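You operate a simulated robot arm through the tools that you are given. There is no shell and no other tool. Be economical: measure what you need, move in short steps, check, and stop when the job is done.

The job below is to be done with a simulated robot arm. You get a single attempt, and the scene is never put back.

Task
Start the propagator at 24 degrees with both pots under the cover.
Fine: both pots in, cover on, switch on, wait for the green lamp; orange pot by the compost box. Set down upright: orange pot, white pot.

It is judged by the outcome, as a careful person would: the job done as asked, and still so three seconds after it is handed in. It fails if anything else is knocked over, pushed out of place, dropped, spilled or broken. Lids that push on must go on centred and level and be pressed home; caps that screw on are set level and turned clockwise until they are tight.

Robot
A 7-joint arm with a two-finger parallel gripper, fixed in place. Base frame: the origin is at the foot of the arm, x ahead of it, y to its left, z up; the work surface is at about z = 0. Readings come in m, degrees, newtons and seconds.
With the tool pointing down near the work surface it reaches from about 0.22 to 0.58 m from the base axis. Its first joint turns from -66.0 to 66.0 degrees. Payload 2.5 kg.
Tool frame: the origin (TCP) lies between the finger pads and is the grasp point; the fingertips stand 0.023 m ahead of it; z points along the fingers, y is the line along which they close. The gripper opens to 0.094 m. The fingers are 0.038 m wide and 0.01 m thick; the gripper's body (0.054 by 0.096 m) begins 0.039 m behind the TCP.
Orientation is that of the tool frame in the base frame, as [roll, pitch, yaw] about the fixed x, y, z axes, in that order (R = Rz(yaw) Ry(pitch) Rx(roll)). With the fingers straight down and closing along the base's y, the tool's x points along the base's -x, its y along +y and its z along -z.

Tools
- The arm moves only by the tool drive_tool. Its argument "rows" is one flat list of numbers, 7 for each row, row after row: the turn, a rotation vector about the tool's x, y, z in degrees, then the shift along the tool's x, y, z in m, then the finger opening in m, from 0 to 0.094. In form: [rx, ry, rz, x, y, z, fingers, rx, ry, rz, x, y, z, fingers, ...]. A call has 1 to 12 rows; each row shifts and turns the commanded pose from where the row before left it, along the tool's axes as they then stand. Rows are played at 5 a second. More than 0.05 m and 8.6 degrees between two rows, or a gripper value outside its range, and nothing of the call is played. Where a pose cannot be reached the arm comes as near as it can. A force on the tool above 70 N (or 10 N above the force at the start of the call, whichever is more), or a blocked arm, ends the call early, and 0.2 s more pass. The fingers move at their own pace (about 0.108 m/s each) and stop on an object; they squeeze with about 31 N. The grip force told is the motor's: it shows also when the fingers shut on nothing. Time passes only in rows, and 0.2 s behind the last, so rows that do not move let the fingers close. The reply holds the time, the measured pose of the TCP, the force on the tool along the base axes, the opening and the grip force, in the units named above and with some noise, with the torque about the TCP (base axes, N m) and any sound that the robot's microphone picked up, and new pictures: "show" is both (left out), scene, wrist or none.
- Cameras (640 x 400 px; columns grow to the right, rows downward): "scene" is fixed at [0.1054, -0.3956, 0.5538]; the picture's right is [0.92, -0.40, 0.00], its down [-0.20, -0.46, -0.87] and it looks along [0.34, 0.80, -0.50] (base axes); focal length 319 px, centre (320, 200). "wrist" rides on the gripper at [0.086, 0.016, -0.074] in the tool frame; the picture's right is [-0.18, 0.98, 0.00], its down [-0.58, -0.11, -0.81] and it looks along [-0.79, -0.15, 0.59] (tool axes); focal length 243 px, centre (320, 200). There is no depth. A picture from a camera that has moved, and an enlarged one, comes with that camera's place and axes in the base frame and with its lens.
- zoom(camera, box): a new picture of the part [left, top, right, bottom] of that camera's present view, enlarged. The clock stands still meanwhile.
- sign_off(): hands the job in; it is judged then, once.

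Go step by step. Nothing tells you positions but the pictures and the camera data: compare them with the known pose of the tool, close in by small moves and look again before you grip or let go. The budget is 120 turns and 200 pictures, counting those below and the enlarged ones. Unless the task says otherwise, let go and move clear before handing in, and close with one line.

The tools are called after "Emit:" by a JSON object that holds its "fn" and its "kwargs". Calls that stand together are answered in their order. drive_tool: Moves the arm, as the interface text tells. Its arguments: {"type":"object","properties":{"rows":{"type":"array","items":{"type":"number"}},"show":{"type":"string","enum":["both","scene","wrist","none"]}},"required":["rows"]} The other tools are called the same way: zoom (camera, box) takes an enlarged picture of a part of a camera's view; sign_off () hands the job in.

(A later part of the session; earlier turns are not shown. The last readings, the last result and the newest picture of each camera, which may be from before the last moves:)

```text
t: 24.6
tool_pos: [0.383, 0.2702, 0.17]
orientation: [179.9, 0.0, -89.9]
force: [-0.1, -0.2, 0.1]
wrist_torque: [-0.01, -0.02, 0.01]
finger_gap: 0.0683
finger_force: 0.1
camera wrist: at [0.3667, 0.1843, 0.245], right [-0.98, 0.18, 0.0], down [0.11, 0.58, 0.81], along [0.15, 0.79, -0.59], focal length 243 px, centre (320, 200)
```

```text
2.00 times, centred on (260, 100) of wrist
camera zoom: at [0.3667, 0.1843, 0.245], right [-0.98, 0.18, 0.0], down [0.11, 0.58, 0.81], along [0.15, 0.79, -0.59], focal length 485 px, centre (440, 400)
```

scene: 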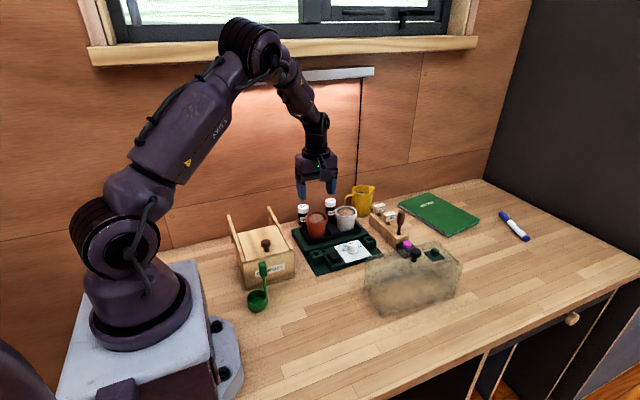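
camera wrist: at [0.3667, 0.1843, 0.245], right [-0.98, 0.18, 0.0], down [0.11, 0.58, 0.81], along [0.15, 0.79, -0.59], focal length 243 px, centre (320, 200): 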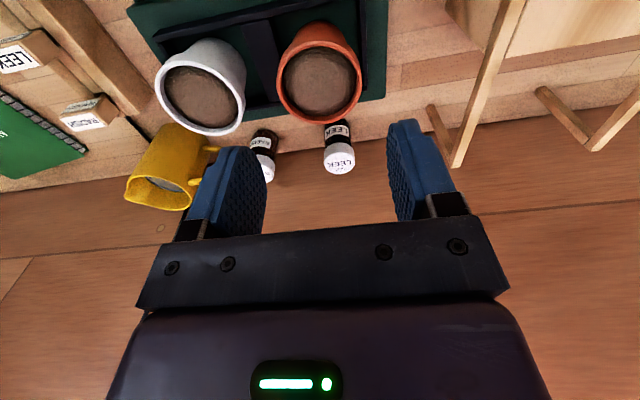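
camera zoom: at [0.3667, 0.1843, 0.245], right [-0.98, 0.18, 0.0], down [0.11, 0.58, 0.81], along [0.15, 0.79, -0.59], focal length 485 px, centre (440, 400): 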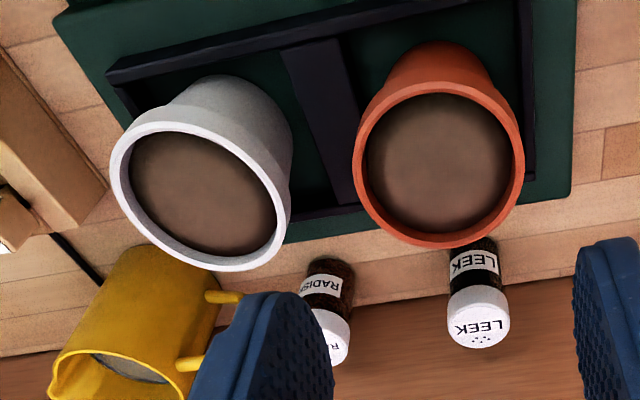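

Both pots stand properly in their cells. Next is the dial, near (0.442, 0.168); moving to view it.

Emit:
{"fn": "drive_tool", "kwargs": {"rows": [0, 0, 0, 0.035, -0.0165, 0, 0.06, 0, 0, 0, 0.035, -0.0165, 0, 0.06, 0, 0, 0, 0.035, -0.0165, 0, 0.06, 0, 0, 0, 0.035, -0.0165, 0, 0.06], "show": "wrist"}}

Emit:
{"fn": "zoom", "kwargs": {"camera": "wrist", "box": [240, 0, 420, 112]}}

Emit:
{"fn": "zoom", "kwargs": {"camera": "wrist", "box": [290, 20, 350, 60]}}

```text
t: 25.6
tool_pos: [0.4501, 0.1288, 0.1689]
orientation: [180.0, 0.0, -89.9]
force: [-1.0, 0.2, -0.1]
wrist_torque: [-0.02, 0.01, 0.02]
finger_gap: 0.0599
finger_force: 0.1
camera wrist: at [0.4335, 0.0433, 0.2448], right [-0.98, 0.18, 0.0], down [0.11, 0.58, 0.81], along [0.15, 0.79, -0.59], focal length 243 px, centre (320, 200)
```

wrist: 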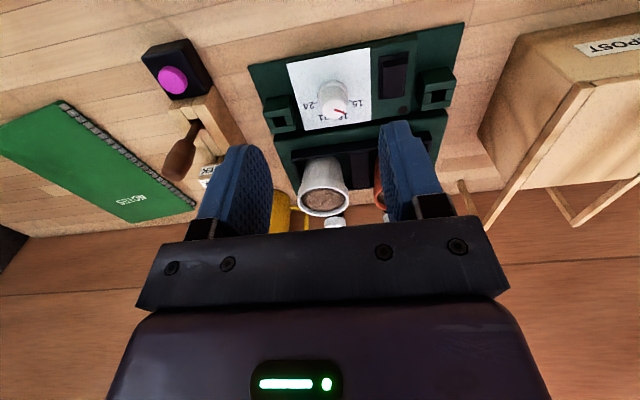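

```text
3.56 times, centred on (330, 56) of wrist
camera zoom: at [0.4335, 0.0433, 0.2448], right [-0.98, 0.18, 0.0], down [0.11, 0.58, 0.81], along [0.15, 0.79, -0.59], focal length 863 px, centre (284, 712)
```

zoom: 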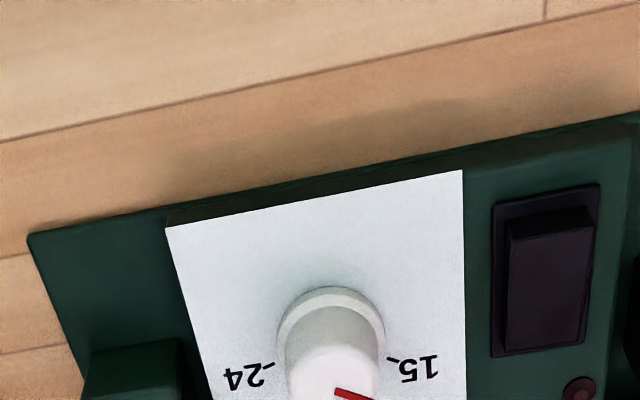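

```text
10.00 times, centred on (320, 40) of wrist
camera zoom: at [0.4335, 0.0433, 0.2448], right [-0.98, 0.18, 0.0], down [0.11, 0.58, 0.81], along [0.15, 0.79, -0.59], focal length 2426 px, centre (320, 1800)
```

zoom: 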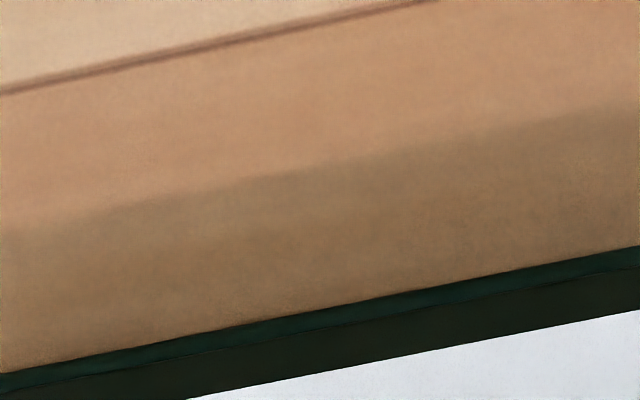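

Emit:
{"fn": "zoom", "kwargs": {"camera": "wrist", "box": [280, 70, 390, 138]}}

Emit:
{"fn": "zoom", "kwargs": {"camera": "scene", "box": [330, 235, 378, 270]}}

Emit:
{"fn": "zoom", "kwargs": {"camera": "wrist", "box": [0, 30, 240, 180]}}

```text
5.82 times, centred on (335, 104) of wrist
camera zoom: at [0.4335, 0.0433, 0.2448], right [-0.98, 0.18, 0.0], down [0.11, 0.58, 0.81], along [0.15, 0.79, -0.59], focal length 1412 px, centre (233, 758)
```

zoom: 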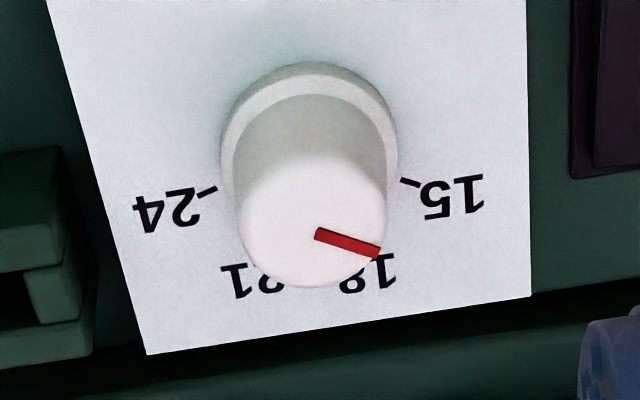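

```text
11.43 times, centred on (354, 252) of scene
camera zoom: at [0.1055, -0.3956, 0.5538], right [0.92, -0.4, 0.0], down [-0.2, -0.46, -0.87], along [0.34, 0.8, -0.5], focal length 3650 px, centre (-69, -400)
```

zoom: 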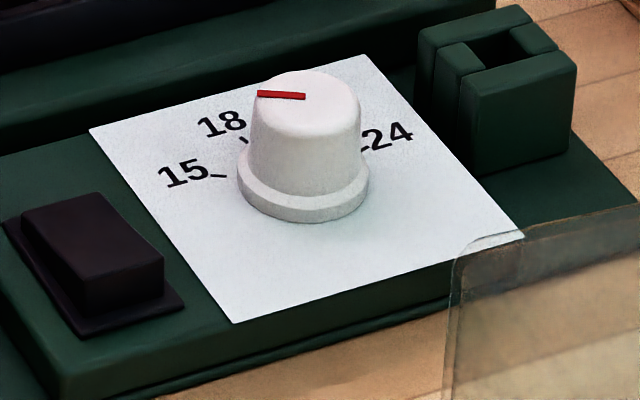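

```text
2.67 times, centred on (120, 105) of wrist
camera zoom: at [0.4335, 0.0433, 0.2448], right [-0.98, 0.18, 0.0], down [0.11, 0.58, 0.81], along [0.15, 0.79, -0.59], focal length 647 px, centre (853, 453)
```

zoom: 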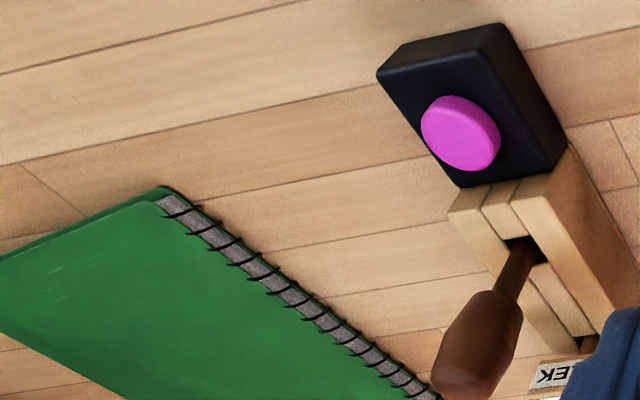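

The dial pointer sits about on 15 and needs a turn clockwise of about 120–125° to reach 24. The knob top is at about (0.443, 0.171, 0.049), so I'll position above it.

Emit:
{"fn": "drive_tool", "kwargs": {"rows": [0, 0, 0, -0.021, 0.0035, 0.02, 0.05, 0, 0, 0, -0.021, 0.0035, 0.02, 0.05, 0, 0, 0, 0, 0, 0.029, 0.05]}}

Emit:
{"fn": "zoom", "kwargs": {"camera": "scene", "box": [310, 210, 400, 280]}}

Emit:
{"fn": "zoom", "kwargs": {"camera": "wrist", "box": [220, 80, 440, 218]}}

```text
t: 26.4
tool_pos: [0.4422, 0.1735, 0.0989]
orientation: [-180.0, -0.1, -90.0]
force: [0.4, 0.0, 0.2]
wrist_torque: [0.01, 0.02, 0.02]
finger_gap: 0.0501
finger_force: 0.1
camera wrist: at [0.4267, 0.0866, 0.1753], right [-0.98, 0.18, 0.0], down [0.11, 0.58, 0.81], along [0.15, 0.79, -0.59], focal length 243 px, centre (320, 200)
```

scene: 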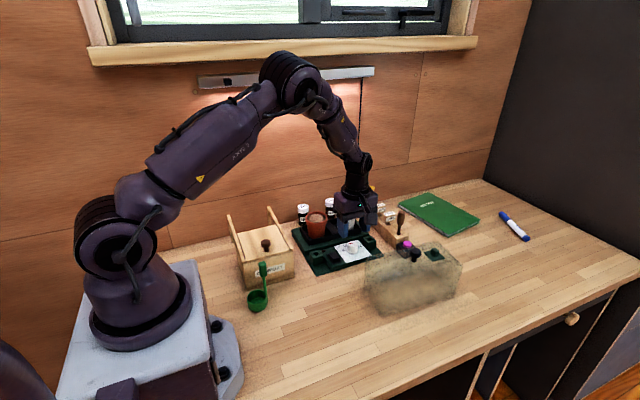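
wrist: 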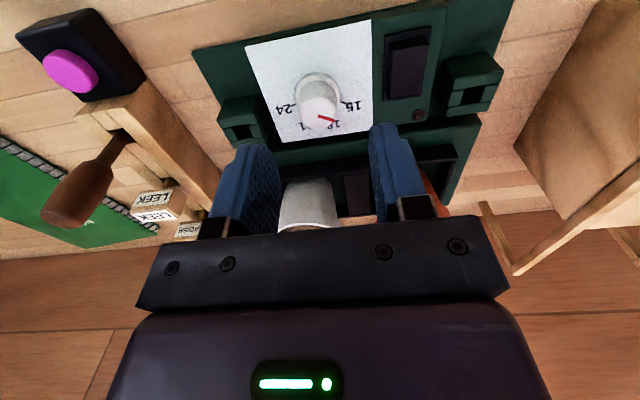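

```text
5.71 times, centred on (355, 245) of scene
camera zoom: at [0.1054, -0.3956, 0.5538], right [0.92, -0.4, 0.0], down [-0.2, -0.46, -0.87], along [0.34, 0.8, -0.5], focal length 1825 px, centre (120, -57)
```

zoom: 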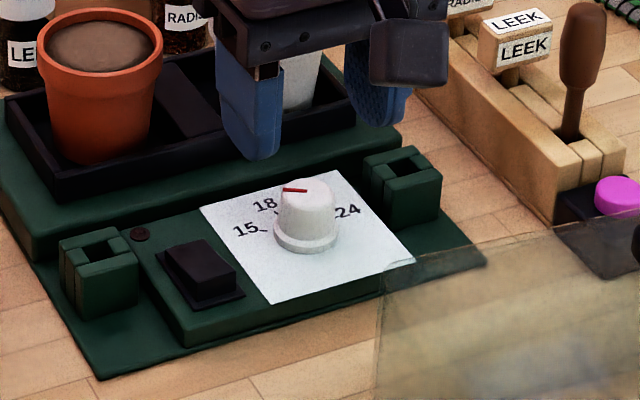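

```text
2.90 times, centred on (330, 149) of wrist
camera zoom: at [0.4267, 0.0866, 0.1753], right [-0.98, 0.18, 0.0], down [0.11, 0.58, 0.81], along [0.15, 0.79, -0.59], focal length 703 px, centre (291, 348)
```

zoom: 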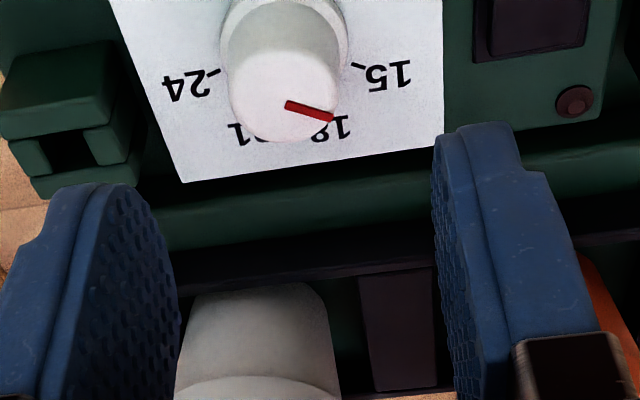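

Knob confirmed at (0.4435, 0.1705). Descending and gripping it gently.

Emit:
{"fn": "drive_tool", "kwargs": {"rows": [0, 0, 0, 0.002, -0.0012, 0.03, 0.05, 0, 0, 0, 0, 0, 0.014, 0.05], "show": "wrist"}}

Emit:
{"fn": "zoom", "kwargs": {"camera": "scene", "box": [320, 220, 390, 280]}}

```text
t: 27.0
tool_pos: [0.4442, 0.171, 0.055]
orientation: [-179.9, 0.0, -90.0]
force: [0.5, -0.6, -0.2]
wrist_torque: [-0.02, -0.02, -0.03]
finger_gap: 0.0498
finger_force: 0.0
camera wrist: at [0.4282, 0.0842, 0.1316], right [-0.98, 0.18, 0.0], down [0.11, 0.58, 0.81], along [0.15, 0.79, -0.59], focal length 243 px, centre (320, 200)
```

wrist: 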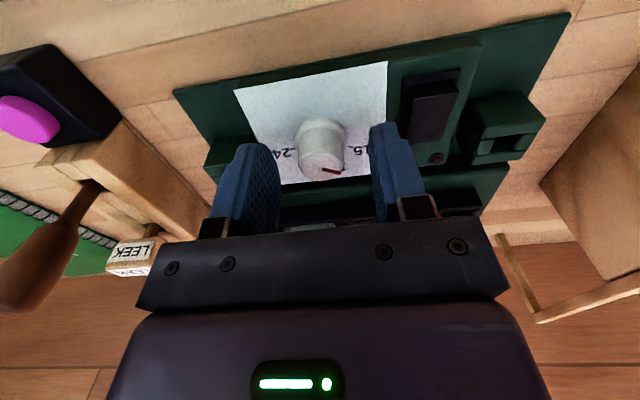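

```text
6.67 times, centred on (355, 250) of scene
camera zoom: at [0.1054, -0.3956, 0.5538], right [0.92, -0.4, 0.0], down [-0.2, -0.46, -0.87], along [0.34, 0.8, -0.5], focal length 2129 px, centre (87, -133)
```

zoom: 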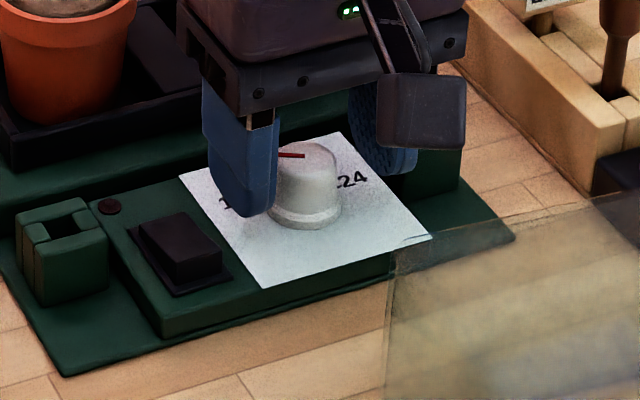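

Fingers straddle the knob, clear of the switch. Closing, then turning clockwise 90° first.

Emit:
{"fn": "drive_tool", "kwargs": {"rows": [0, 0, 0, 0, 0, 0, 0.02, 0, 0, 0, 0, 0, 0, 0.01, 0, 0, 0, 0, 0, 0, 0.01], "show": "none"}}

Emit:
{"fn": "drive_tool", "kwargs": {"rows": [0, 0, 8.2, 0, 0, 0, 0.01, 0, 0, 8.2, 0, 0, 0, 0.01, 0, 0, 8.2, 0, 0, 0, 0.01, 0, 0, 8.2, 0, 0, 0, 0.01, 0, 0, 8.2, 0, 0, 0, 0.01, 0, 0, 8.2, 0, 0, 0, 0.01, 0, 0, 8.2, 0, 0, 0, 0.01, 0, 0, 8.2, 0, 0, 0, 0.01, 0, 0, 8.2, 0, 0, 0, 0.01, 0, 0, 8.2, 0, 0, 0, 0.01, 0, 0, 8.0, 0, 0, 0, 0.01]}}

Emit:
{"fn": "zoom", "kwargs": {"camera": "scene", "box": [320, 220, 390, 280]}}

```text
t: 27.8
tool_pos: [0.444, 0.1704, 0.0557]
orientation: [-179.9, 0.1, -90.0]
force: [12.1, 4.4, -10.3]
wrist_torque: [-0.2, -0.28, -0.18]
finger_gap: 0.0249
finger_force: 45.0
```

```text
t: 30.2
tool_pos: [0.4393, 0.1763, 0.0562]
orientation: [179.7, -0.5, -179.7]
force: [-31.7, 17.9, 14.4]
wrist_torque: [0.52, 0.53, 0.07]
finger_gap: 0.0244
finger_force: 44.8
camera wrist: at [0.3546, 0.1914, 0.1325], right [0.18, 0.98, 0.0], down [0.59, -0.11, 0.8], along [0.79, -0.14, -0.6], focal length 243 px, centre (320, 200)
```

scene: 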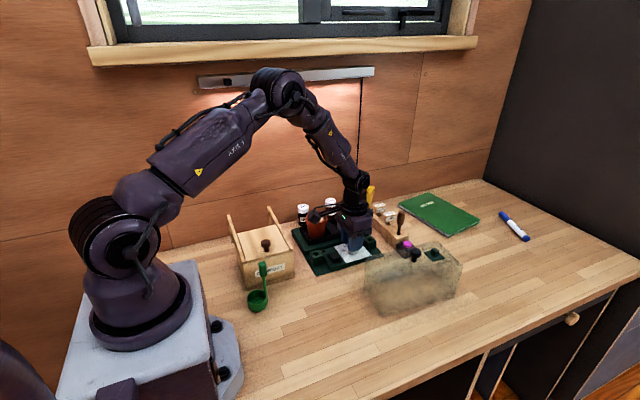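
wrist: 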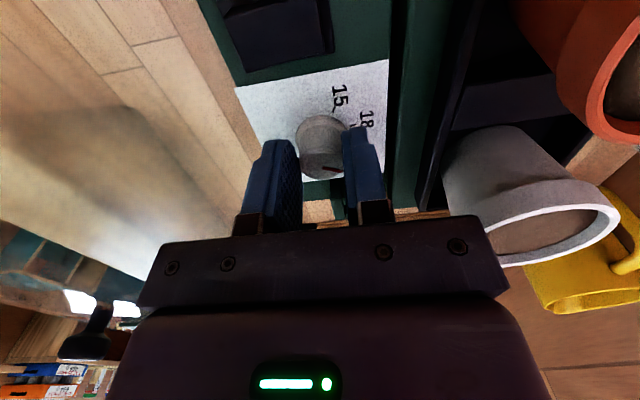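

```text
6.67 times, centred on (355, 250) of scene
camera zoom: at [0.1054, -0.3956, 0.5538], right [0.92, -0.4, 0.0], down [-0.2, -0.46, -0.87], along [0.34, 0.8, -0.5], focal length 2129 px, centre (87, -133)
```

zoom: 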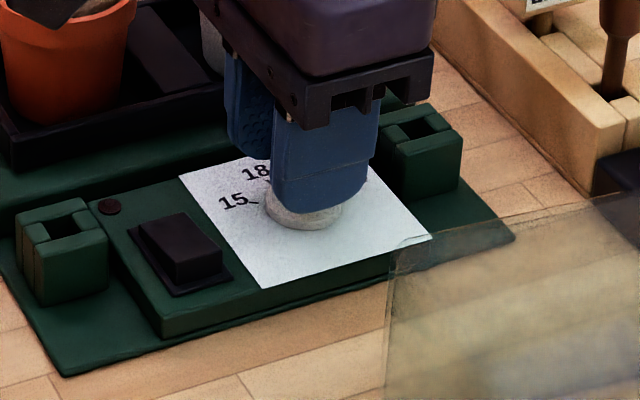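

Side load has built up, meaning the grip was slightly off the knob's axis. I'll open and look at the pointer.

Emit:
{"fn": "drive_tool", "kwargs": {"rows": [0, 0, 0, 0, 0, 0, 0.05, 0, 0, 0, 0, 0, 0, 0.05, 0, 0, 0, 0, 0, -0.025, 0.05], "show": "wrist"}}

Emit:
{"fn": "zoom", "kwargs": {"camera": "wrist", "box": [240, 60, 400, 160]}}

Emit:
{"fn": "zoom", "kwargs": {"camera": "scene", "box": [320, 220, 390, 280]}}

```text
t: 31.0
tool_pos: [0.4449, 0.1712, 0.0804]
orientation: [-179.9, -0.1, 180.0]
force: [0.3, -0.8, 0.1]
wrist_torque: [-0.01, -0.01, -0.02]
finger_gap: 0.0501
finger_force: 0.1
camera wrist: at [0.3577, 0.1869, 0.1569], right [0.18, 0.98, 0.0], down [0.58, -0.11, 0.81], along [0.79, -0.15, -0.59], focal length 243 px, centre (320, 200)
```

wrist: 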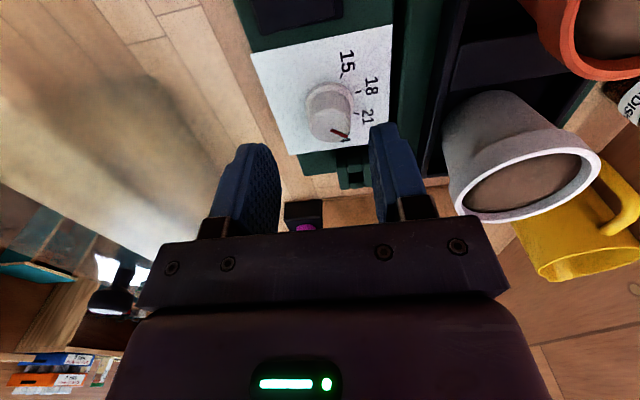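

```text
4.00 times, centred on (320, 110) of wrist
camera zoom: at [0.3577, 0.1869, 0.1569], right [0.18, 0.98, 0.0], down [0.58, -0.11, 0.81], along [0.79, -0.15, -0.59], focal length 970 px, centre (320, 560)
```

zoom: 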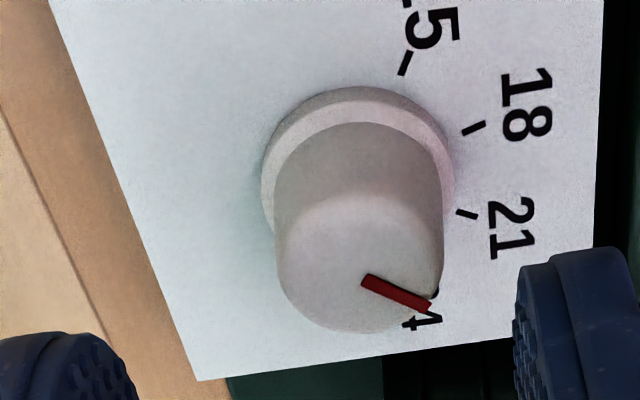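

```text
6.67 times, centred on (355, 250) of scene
camera zoom: at [0.1055, -0.3956, 0.5538], right [0.92, -0.4, 0.0], down [-0.2, -0.46, -0.87], along [0.34, 0.8, -0.5], focal length 2129 px, centre (87, -133)
```

zoom: 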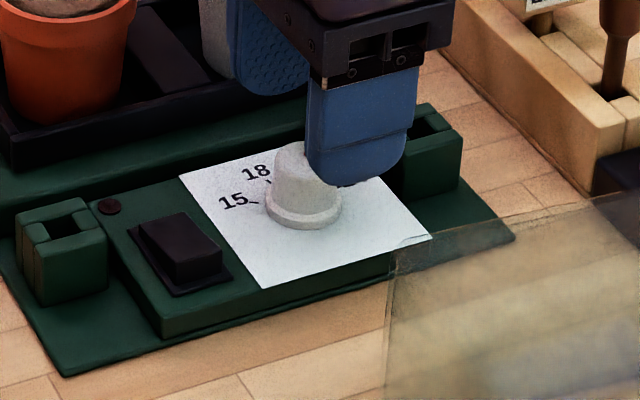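

The knob turned 90°, and from the forces its axis is near (0.444, 0.176). I'll re-grip centred there and turn another ~30°.

Emit:
{"fn": "drive_tool", "kwargs": {"rows": [0, 0, 0, 0.001, 0.005, 0, 0.05, 0, 0, 0, 0, 0, 0.025, 0.05, 0, 0, 0, 0, 0, 0, 0.02, 0, 0, 0, 0, 0, 0, 0.01, 0, 0, 0, 0, 0, 0, 0.01, 0, 0, 7.5, 0, 0, 0, 0.01, 0, 0, 7.5, 0, 0, 0, 0.01, 0, 0, 7.5, 0, 0, 0, 0.01, 0, 0, 7.5, 0, 0, 0, 0.01, 0, 0, 0, 0, 0, 0, 0.01], "show": "none"}}

Emit:
{"fn": "drive_tool", "kwargs": {"rows": [0, 0, 0, 0, 0, 0, 0.05, 0, 0, 0, 0, 0, 0, 0.05, 0, 0, 0, 0, 0, -0.035, 0.05, 0, 0, 0, 0, 0, -0.03, 0.05], "show": "wrist"}}

Emit:
{"fn": "zoom", "kwargs": {"camera": "wrist", "box": [240, 30, 400, 130]}}

Emit:
{"fn": "zoom", "kwargs": {"camera": "scene", "box": [330, 230, 378, 270]}}

```text
t: 33.2
tool_pos: [0.4434, 0.1762, 0.0566]
orientation: [179.9, 0.1, 149.9]
force: [7.4, 11.8, -0.3]
wrist_torque: [0.29, -0.13, 0.01]
finger_gap: 0.0249
finger_force: 45.1
```

```text
t: 34.2
tool_pos: [0.4425, 0.1755, 0.121]
orientation: [180.0, 0.0, 150.0]
force: [0.0, -0.4, 0.4]
wrist_torque: [0.02, 0.01, -0.01]
finger_gap: 0.0502
finger_force: 0.0
camera wrist: at [0.3752, 0.2325, 0.1969], right [0.65, 0.76, 0.0], down [0.45, -0.39, 0.81], along [0.61, -0.53, -0.59], focal length 243 px, centre (320, 200)
```

wrist: 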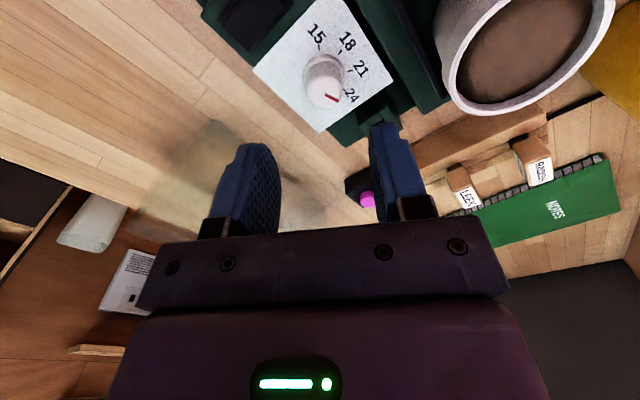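

```text
4.00 times, centred on (320, 80) of wrist
camera zoom: at [0.3752, 0.2325, 0.1969], right [0.65, 0.76, 0.0], down [0.45, -0.39, 0.81], along [0.61, -0.53, -0.59], focal length 970 px, centre (320, 680)
```

zoom: 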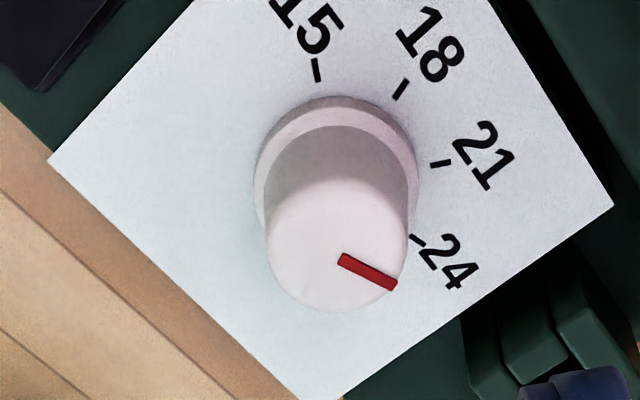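

```text
10.00 times, centred on (354, 250) of scene
camera zoom: at [0.1055, -0.3956, 0.5538], right [0.92, -0.4, 0.0], down [-0.2, -0.46, -0.87], along [0.34, 0.8, -0.5], focal length 3193 px, centre (-20, -300)
```

zoom: 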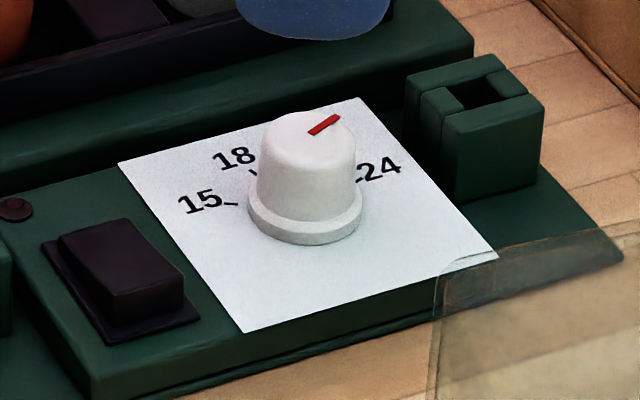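

The pointer is close to 24; I'll enlarge to judge the remainder.

Emit:
{"fn": "zoom", "kwargs": {"camera": "wrist", "box": [295, 45, 367, 115]}}

Emit:
{"fn": "zoom", "kwargs": {"camera": "scene", "box": [342, 236, 366, 258]}}

```text
5.71 times, centred on (331, 80) of wrist
camera zoom: at [0.3752, 0.2325, 0.1969], right [0.65, 0.76, 0.0], down [0.45, -0.39, 0.81], along [0.61, -0.53, -0.59], focal length 1386 px, centre (257, 886)
```

zoom: 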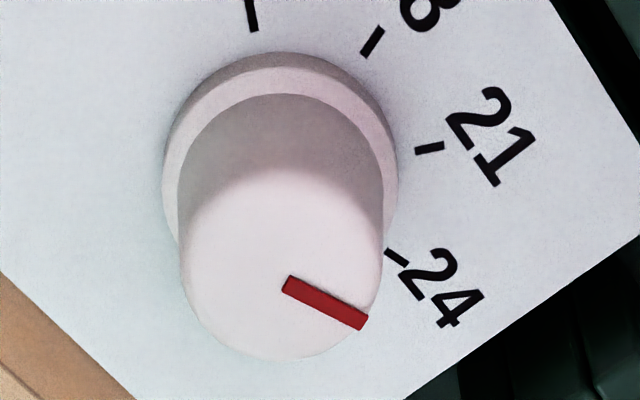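

```text
16.00 times, centred on (354, 247) of scene
camera zoom: at [0.1055, -0.3956, 0.5538], right [0.92, -0.4, 0.0], down [-0.2, -0.46, -0.87], along [0.34, 0.8, -0.5], focal length 5109 px, centre (-224, -552)
```

zoom: 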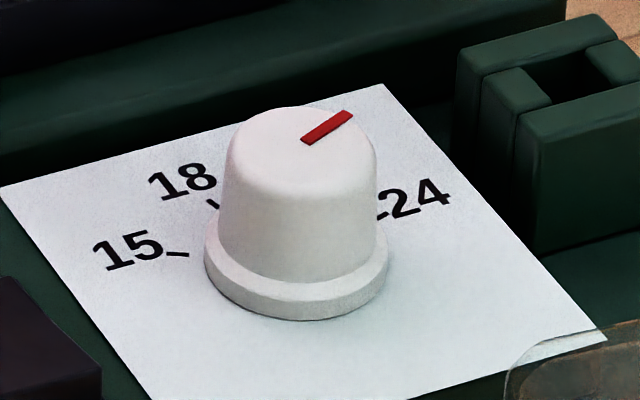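

Measuring against the ticks: they are 45° apart, 24 sits at about 75° and the pointer at about 70°. I'll re-grip and give it 5° more.

Emit:
{"fn": "drive_tool", "kwargs": {"rows": [0, 0, 0, -0.001, 0.0006, 0.035, 0.05, 0, 0, 0, 0, 0, 0.03, 0.05, 0, 0, 0, 0, 0, 0, 0.02, 0, 0, 0, 0, 0, 0, 0.01, 0, 0, 0, 0, 0, 0, 0.01, 0, 0, 5, 0, 0, 0, 0.01, 0, 0, 0, 0, 0, 0, 0.01], "show": "none"}}

Emit:
{"fn": "drive_tool", "kwargs": {"rows": [0, 0, 0, 0, 0, 0, 0.05, 0, 0, 0, 0, 0, 0, 0.05, 0, 0, 0, 0, 0, -0.035, 0.05, 0, 0, 0, 0, 0, -0.03, 0.05, 0, 0, 0, 0, 0, -0.03, 0.05], "show": "wrist"}}

Emit:
{"fn": "zoom", "kwargs": {"camera": "wrist", "box": [290, 30, 362, 75]}}

Emit:
{"fn": "zoom", "kwargs": {"camera": "scene", "box": [342, 236, 366, 258]}}

```text
t: 35.8
tool_pos: [0.4433, 0.176, 0.0552]
orientation: [179.7, 0.1, 145.1]
force: [21.3, 16.8, -19.9]
wrist_torque: [0.68, 0.16, 0.0]
finger_gap: 0.0247
finger_force: 45.1
```

```text
t: 37.0
tool_pos: [0.4436, 0.1742, 0.1509]
orientation: [180.0, -0.1, 145.0]
force: [-0.2, 0.1, 0.2]
wrist_torque: [-0.03, 0.01, 0.0]
finger_gap: 0.0502
finger_force: 0.1
camera wrist: at [0.3821, 0.2377, 0.2271], right [0.71, 0.7, 0.0], down [0.41, -0.42, 0.81], along [0.56, -0.58, -0.59], focal length 243 px, centre (320, 200)
```

wrist: 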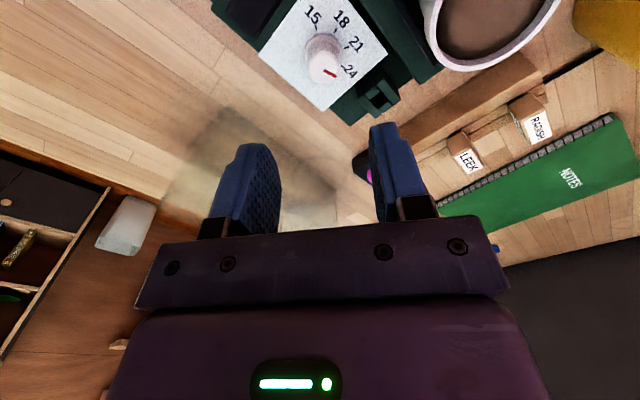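

```text
8.89 times, centred on (326, 52) of wrist
camera zoom: at [0.3821, 0.2377, 0.2271], right [0.71, 0.7, 0.0], down [0.41, -0.42, 0.81], along [0.56, -0.58, -0.59], focal length 2157 px, centre (267, 1511)
```

zoom: 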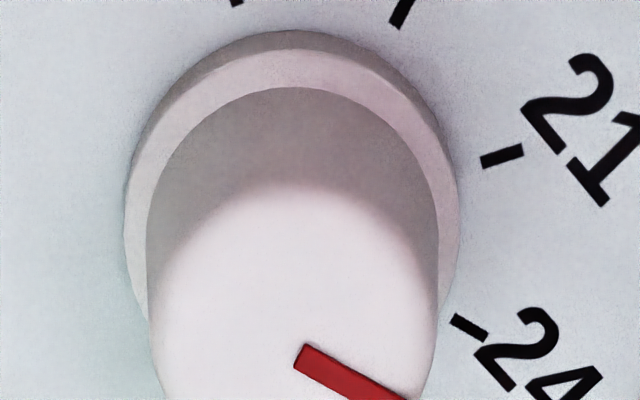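

```text
16.00 times, centred on (354, 247) of scene
camera zoom: at [0.1055, -0.3956, 0.5538], right [0.92, -0.4, 0.0], down [-0.2, -0.46, -0.87], along [0.34, 0.8, -0.5], focal length 5109 px, centre (-224, -552)
```

zoom: 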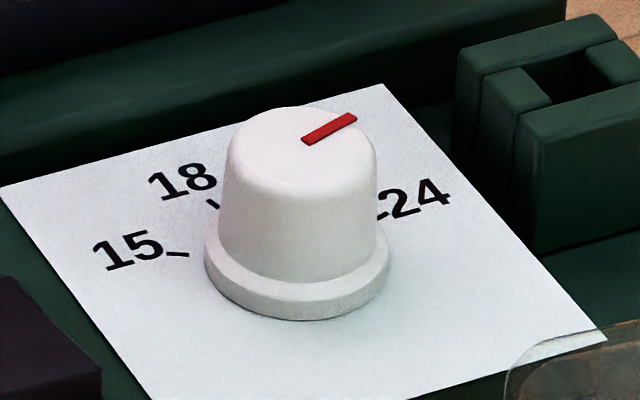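

The pointer now lines up with the 24 tick. Next I'll look at the cover from above.

Emit:
{"fn": "drive_tool", "kwargs": {"rows": [0, 0, -7, 0, 0, 0, 0.06, 0, 0, -7, 0, 0, 0, 0.06, 0, 0, -7, 0, 0, 0, 0.06, 0, 0, -7, 0, 0, 0, 0.06, 0, 0, -7, 0, 0, 0, 0.06, 0, 0, 0, 0.006, -0.036, -0.025, 0.06, 0, 0, 0, 0.006, -0.036, -0.025, 0.06, 0, 0, 0, 0.006, -0.036, -0.025, 0.06, 0, 0, 0, 0.006, -0.036, -0.025, 0.06]}}

Emit:
{"fn": "zoom", "kwargs": {"camera": "wrist", "box": [220, 0, 440, 137]}}

Emit:
{"fn": "zoom", "kwargs": {"camera": "scene", "box": [355, 210, 475, 320]}}

```text
t: 39.0
tool_pos: [0.4196, 0.0305, 0.2519]
orientation: [-179.9, -0.1, -180.0]
force: [0.7, -0.3, -0.3]
wrist_torque: [0.02, 0.02, 0.03]
finger_gap: 0.06
finger_force: 0.0
camera wrist: at [0.3333, 0.0472, 0.3266], right [0.18, 0.98, 0.0], down [0.58, -0.11, 0.81], along [0.79, -0.15, -0.59], focal length 243 px, centre (320, 200)
```

scene: 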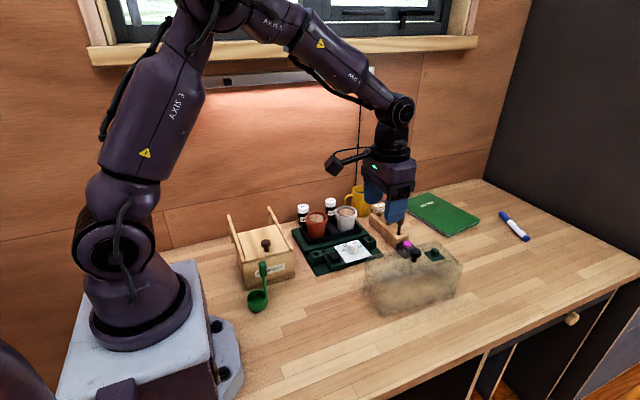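
wrist: 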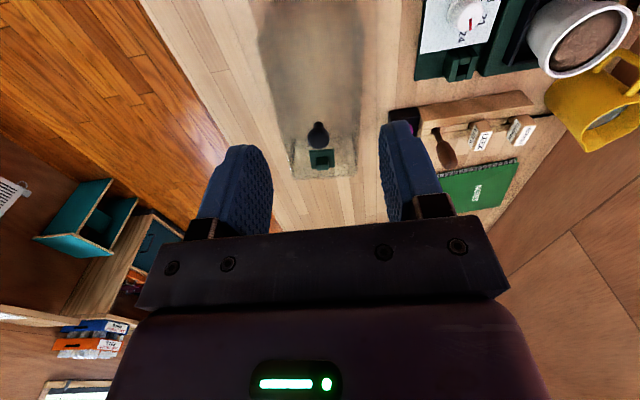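

```text
2.91 times, centred on (330, 68) of wrist
camera zoom: at [0.3333, 0.0472, 0.3266], right [0.18, 0.98, 0.0], down [0.58, -0.11, 0.81], along [0.79, -0.15, -0.59], focal length 706 px, centre (291, 582)
```

zoom: 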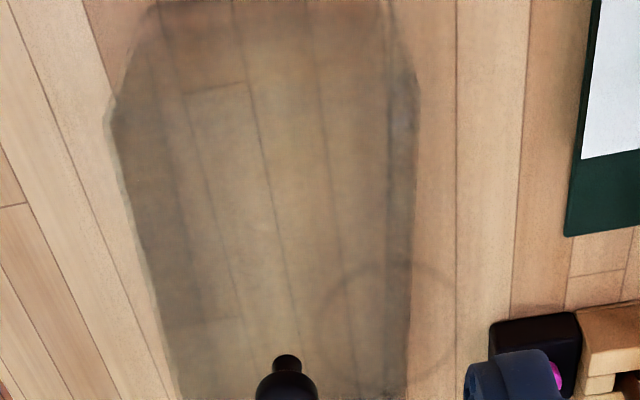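

```text
3.64 times, centred on (415, 265) of scene
camera zoom: at [0.1055, -0.3956, 0.5538], right [0.92, -0.4, 0.0], down [-0.2, -0.46, -0.87], along [0.34, 0.8, -0.5], focal length 1161 px, centre (-26, -36)
```

zoom: 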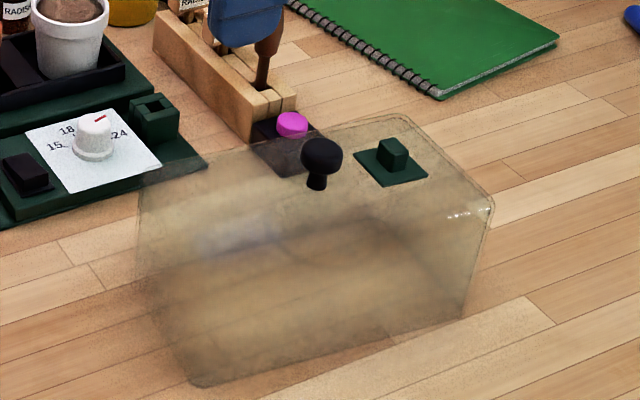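

Triangulating, the cover's black knob is at about (0.504, 0.014), head z≈0.115, cover top z≈0.092. The cover is about 0.187 × 0.085 and turned about 5° clockwise. I'll go above the knob with matching yaw.

Emit:
{"fn": "drive_tool", "kwargs": {"rows": [0, 0, 0, -0.0282, -0.0055, 0.027, 0.06, 0, 0, 0, -0.0282, -0.0055, 0.027, 0.06, 0, 0, 0, -0.0282, -0.0055, 0.027, 0.06, 0, 0, 5, 0, 0, 0, 0.06]}}

Emit:
{"fn": "zoom", "kwargs": {"camera": "wrist", "box": [220, 40, 440, 178]}}

Emit:
{"fn": "zoom", "kwargs": {"camera": "scene", "box": [355, 210, 475, 320]}}

```text
t: 40.0
tool_pos: [0.5055, 0.0149, 0.1699]
orientation: [180.0, 0.0, 174.9]
force: [-0.4, 0.6, -0.3]
wrist_torque: [0.04, 0.03, -0.03]
finger_gap: 0.0602
finger_force: 0.1
camera wrist: at [0.4208, 0.0388, 0.2456], right [0.27, 0.96, 0.0], down [0.57, -0.16, 0.81], along [0.78, -0.22, -0.59], focal length 243 px, centre (320, 200)
```

scene: 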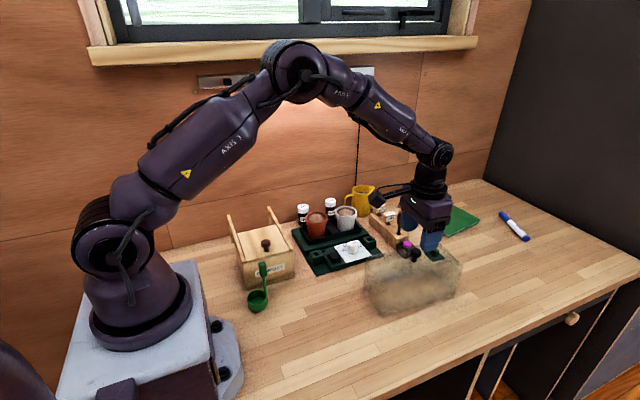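
wrist: 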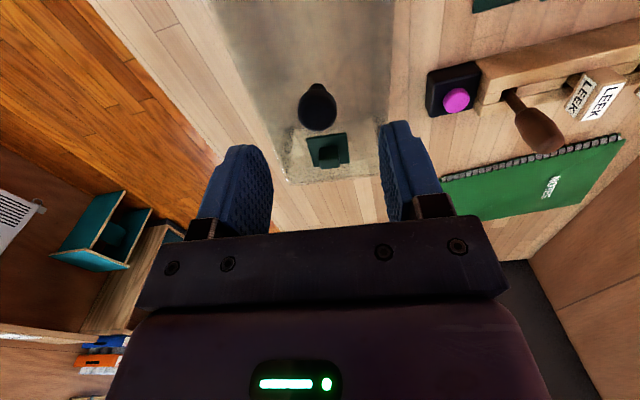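

```text
2.90 times, centred on (330, 109) of wrist
camera zoom: at [0.4208, 0.0388, 0.2456], right [0.27, 0.96, 0.0], down [0.57, -0.16, 0.81], along [0.78, -0.22, -0.59], focal length 703 px, centre (291, 464)
```

zoom: 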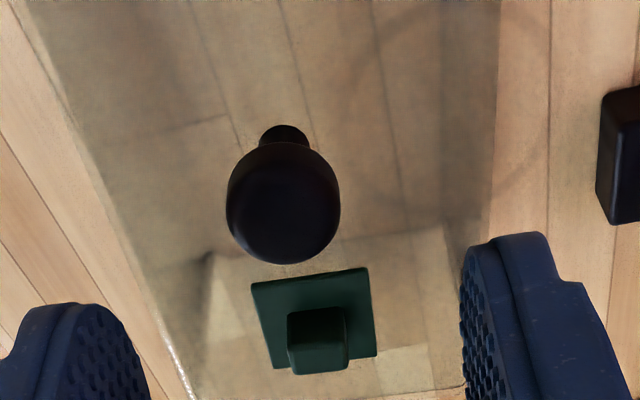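

```text
3.64 times, centred on (415, 265) of scene
camera zoom: at [0.1055, -0.3956, 0.5538], right [0.92, -0.4, 0.0], down [-0.2, -0.46, -0.87], along [0.34, 0.8, -0.5], focal length 1161 px, centre (-26, -36)
```

zoom: 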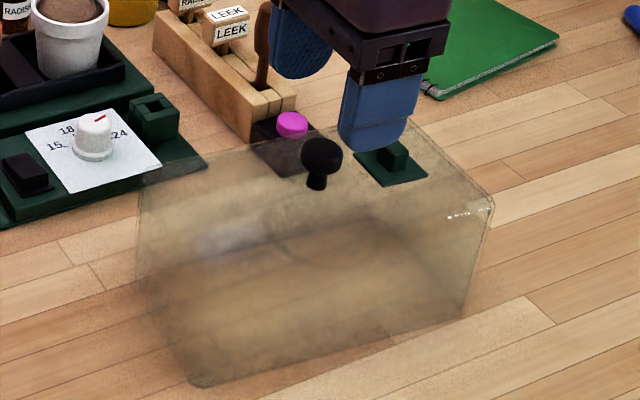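

Knob confirmed at (0.504, 0.0135), and the cover is rotated −5.5°. Descending around the knob.

Emit:
{"fn": "drive_tool", "kwargs": {"rows": [0, 0, 0, 0.0015, -0.001, 0.03, 0.06, 0, 0, 0, 0, 0, 0.017, 0.06]}}

Emit:
{"fn": "zoom", "kwargs": {"camera": "scene", "box": [370, 210, 450, 280]}}

```text
t: 40.6
tool_pos: [0.503, 0.0138, 0.1225]
orientation: [180.0, -0.1, 175.1]
force: [1.0, -0.4, -0.1]
wrist_torque: [-0.01, -0.01, 0.0]
finger_gap: 0.06
finger_force: 0.0
camera wrist: at [0.4184, 0.0382, 0.1984], right [0.27, 0.96, 0.0], down [0.57, -0.16, 0.81], along [0.78, -0.22, -0.59], focal length 243 px, centre (320, 200)
```

scene: 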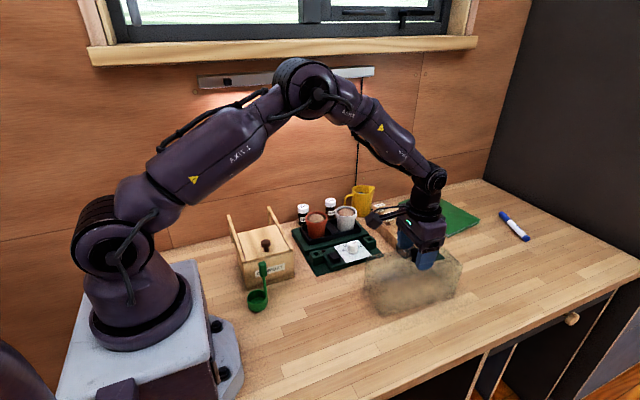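
wrist: 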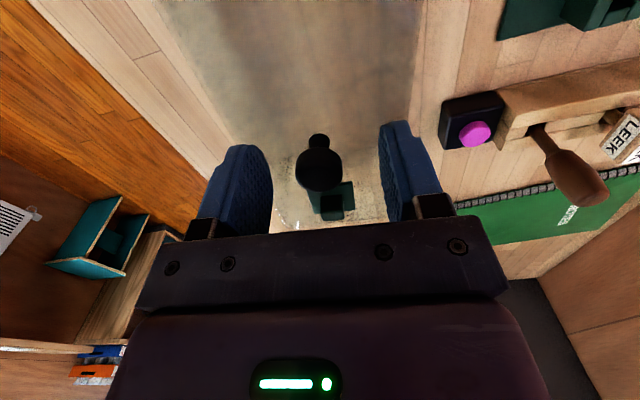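

```text
5.71 times, centred on (410, 245) of scene
camera zoom: at [0.1054, -0.3956, 0.5538], right [0.92, -0.4, 0.0], down [-0.2, -0.46, -0.87], along [0.34, 0.8, -0.5], focal length 1825 px, centre (-194, -57)
```

zoom: 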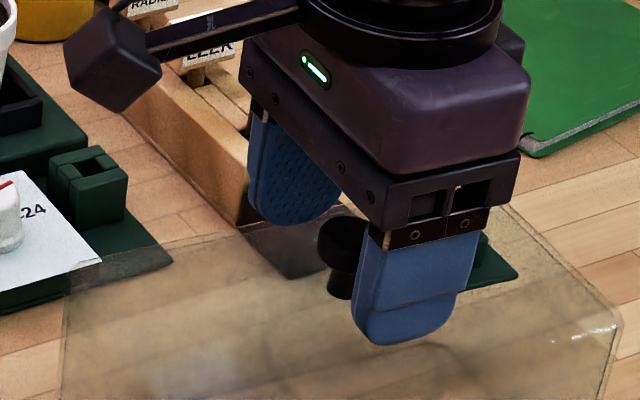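

Alignment is good. Closing on the knob and lifting slightly.

Emit:
{"fn": "drive_tool", "kwargs": {"rows": [0, 0, 0, 0, 0, 0, 0.03, 0, 0, 0, 0, 0, 0, 0.01, 0, 0, 0, 0, 0, 0, 0.01, 0, 0, 0, 0, 0, 0, 0.01, 0, 0, 0, 0, 0, -0.01, 0.01, 0, 0, 0, 0, 0, -0.02, 0.01]}}

Emit:
{"fn": "zoom", "kwargs": {"camera": "scene", "box": [355, 200, 475, 320]}}

```text
t: 42.0
tool_pos: [0.5022, 0.0141, 0.1527]
orientation: [180.0, 0.1, 175.0]
force: [0.1, -0.8, -1.8]
wrist_torque: [-0.02, -0.03, 0.04]
finger_gap: 0.0228
finger_force: 31.0
camera wrist: at [0.4186, 0.0376, 0.2288], right [0.27, 0.96, 0.0], down [0.57, -0.16, 0.81], along [0.78, -0.22, -0.59], focal length 243 px, centre (320, 200)
```

scene: 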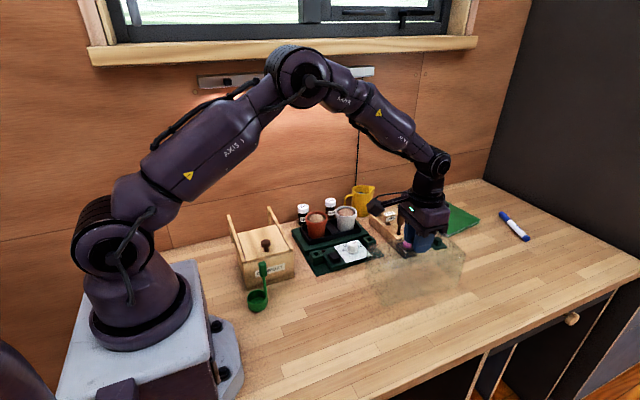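
wrist: 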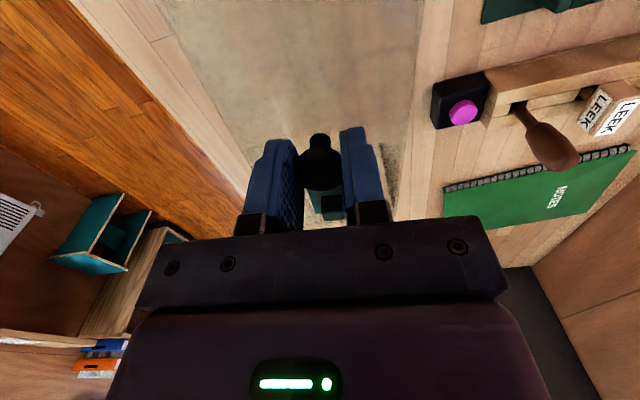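

```text
3.33 times, centred on (415, 260) of scene
camera zoom: at [0.1055, -0.3956, 0.5538], right [0.92, -0.4, 0.0], down [-0.2, -0.46, -0.87], along [0.34, 0.8, -0.5], focal length 1064 px, centre (3, 0)
```

zoom: 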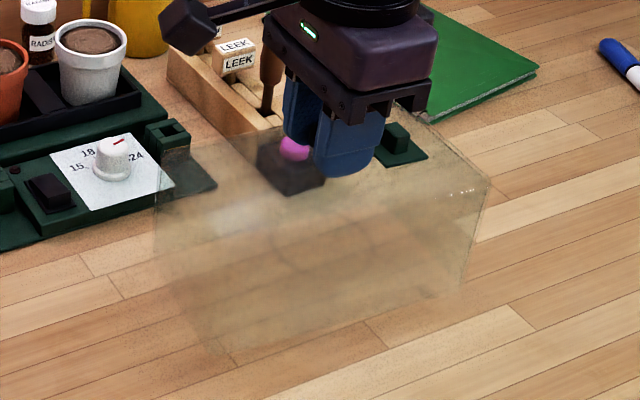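

The cover is held level. I'll raise it to clear the pots, straighten the yaw by +5.5°, and carry it over the tray.

Emit:
{"fn": "drive_tool", "kwargs": {"rows": [0, 0, 0, 0, 0, -0.035, 0.01, 0, 0, 0, 0, 0, -0.035, 0.01, 0, 0, -5.5, 0, 0, -0.028, 0.01, 0, 0, 0, 0.0112, 0.0364, 0, 0.01, 0, 0, 0, 0.0112, 0.0364, 0, 0.01, 0, 0, 0, 0.0112, 0.0364, 0, 0.01, 0, 0, 0, 0.0112, 0.0364, 0, 0.01, 0, 0, 0, 0.0112, 0.0364, 0, 0.01, 0, 0, 0, 0.0112, 0.0364, 0, 0.01, 0, 0, 0, 0.0112, 0.0364, 0, 0.01]}}

Emit:
{"fn": "zoom", "kwargs": {"camera": "scene", "box": [290, 150, 430, 280]}}

Emit:
{"fn": "zoom", "kwargs": {"camera": "wrist", "box": [200, 0, 440, 150]}}

```text
t: 44.2
tool_pos: [0.4223, 0.2681, 0.2507]
orientation: [-180.0, 0.0, -179.5]
force: [-0.3, 0.3, -0.9]
wrist_torque: [0.0, 0.03, -0.02]
finger_gap: 0.0232
finger_force: 30.7
camera wrist: at [0.3357, 0.2837, 0.3276], right [0.18, 0.98, 0.0], down [0.58, -0.1, 0.81], along [0.79, -0.14, -0.59], focal length 243 px, centre (320, 200)
```

scene: 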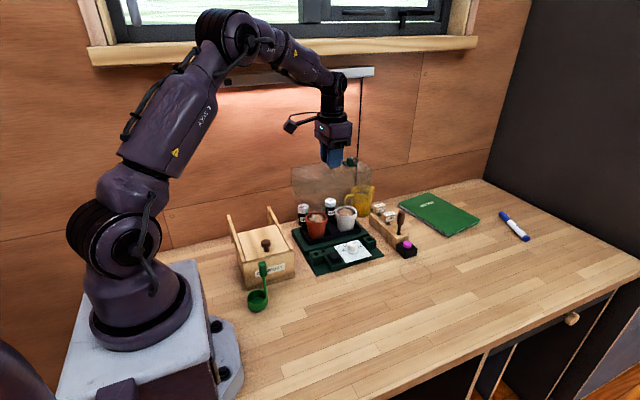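
wrist: 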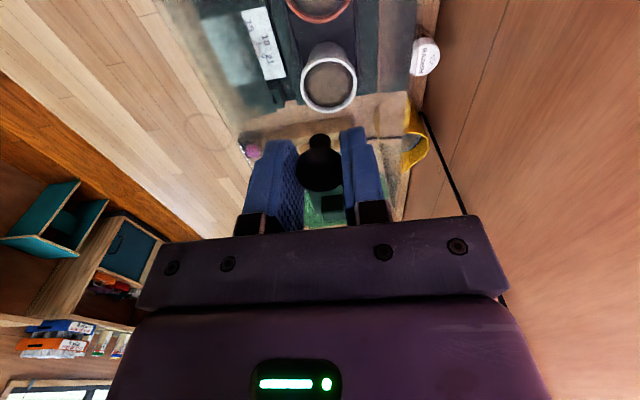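

```text
3.08 times, centred on (360, 215) of scene
camera zoom: at [0.1054, -0.3956, 0.5538], right [0.92, -0.4, 0.0], down [-0.2, -0.46, -0.87], along [0.34, 0.8, -0.5], focal length 983 px, centre (197, 154)
```

zoom: 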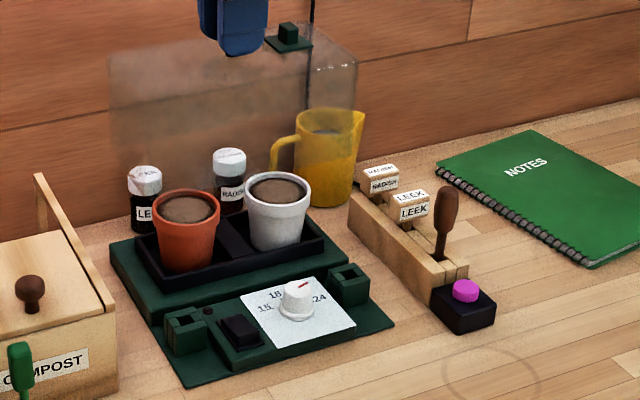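

```text
2.67 times, centred on (320, 75) of wrist
camera zoom: at [0.3357, 0.2837, 0.3276], right [0.18, 0.98, 0.0], down [0.58, -0.1, 0.81], along [0.79, -0.14, -0.59], focal length 647 px, centre (320, 533)
```

zoom: 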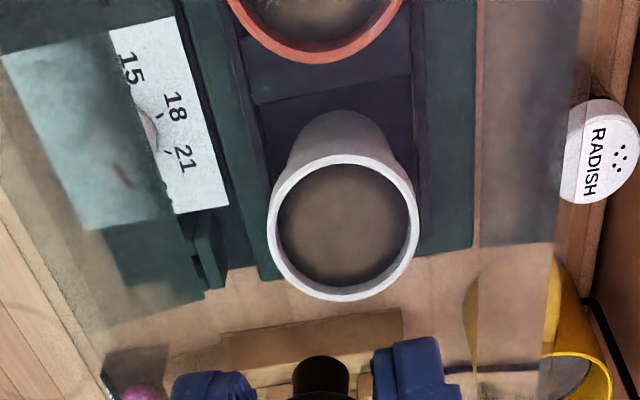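

The cover is over the tray, estimated within a few millimetres. I'll nudge it and lower until the cover's bottom is just above the pot rims, then look.

Emit:
{"fn": "drive_tool", "kwargs": {"rows": [0, 0, 0.5, -0.0015, 0.002, 0.02, 0.01, 0, 0, 0, 0, 0, 0.02, 0.01, 0, 0, 0, 0, 0, 0, 0.01]}}

Emit:
{"fn": "zoom", "kwargs": {"camera": "scene", "box": [290, 170, 390, 260]}}

Emit:
{"fn": "zoom", "kwargs": {"camera": "wrist", "box": [200, 0, 440, 150]}}

```text
t: 45.0
tool_pos: [0.4232, 0.2703, 0.2109]
orientation: [-179.9, 0.0, 180.0]
force: [-0.2, 0.0, -0.8]
wrist_torque: [-0.01, -0.01, -0.01]
finger_gap: 0.0226
finger_force: 31.2
camera wrist: at [0.3372, 0.2868, 0.2869], right [0.18, 0.98, 0.0], down [0.58, -0.11, 0.81], along [0.79, -0.15, -0.59], focal length 243 px, centre (320, 200)
```

scene: 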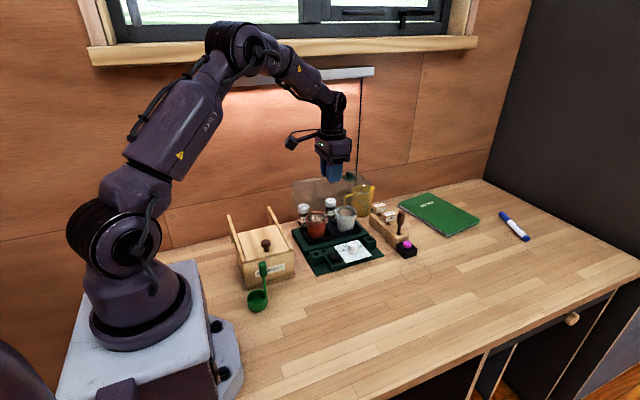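
wrist: 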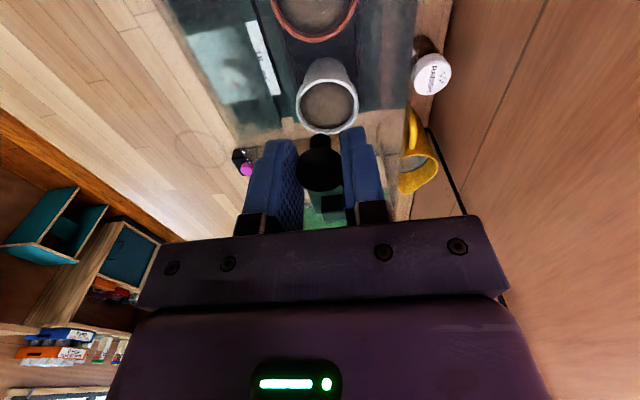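

```text
4.44 times, centred on (340, 215) of scene
camera zoom: at [0.1055, -0.3956, 0.5538], right [0.92, -0.4, 0.0], down [-0.2, -0.46, -0.87], along [0.34, 0.8, -0.5], focal length 1419 px, centre (231, 133)
```

zoom: 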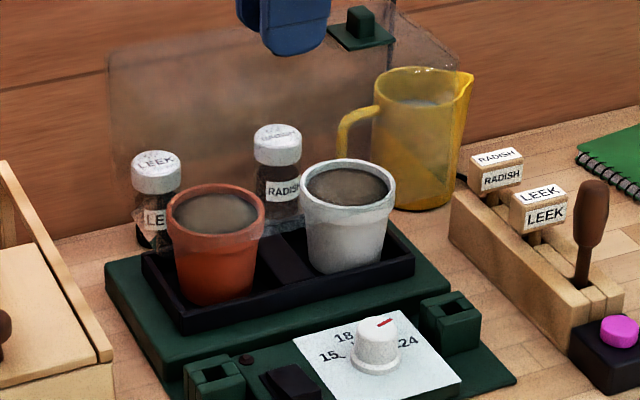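

```text
2.67 times, centred on (320, 75) of wrist
camera zoom: at [0.3372, 0.2868, 0.2869], right [0.18, 0.98, 0.0], down [0.58, -0.11, 0.81], along [0.79, -0.15, -0.59], focal length 647 px, centre (320, 533)
```

zoom: 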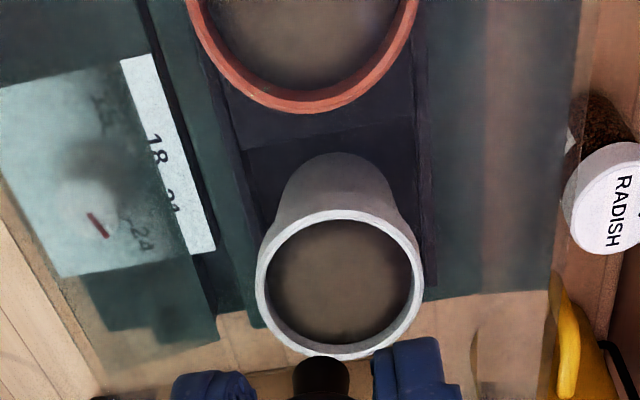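

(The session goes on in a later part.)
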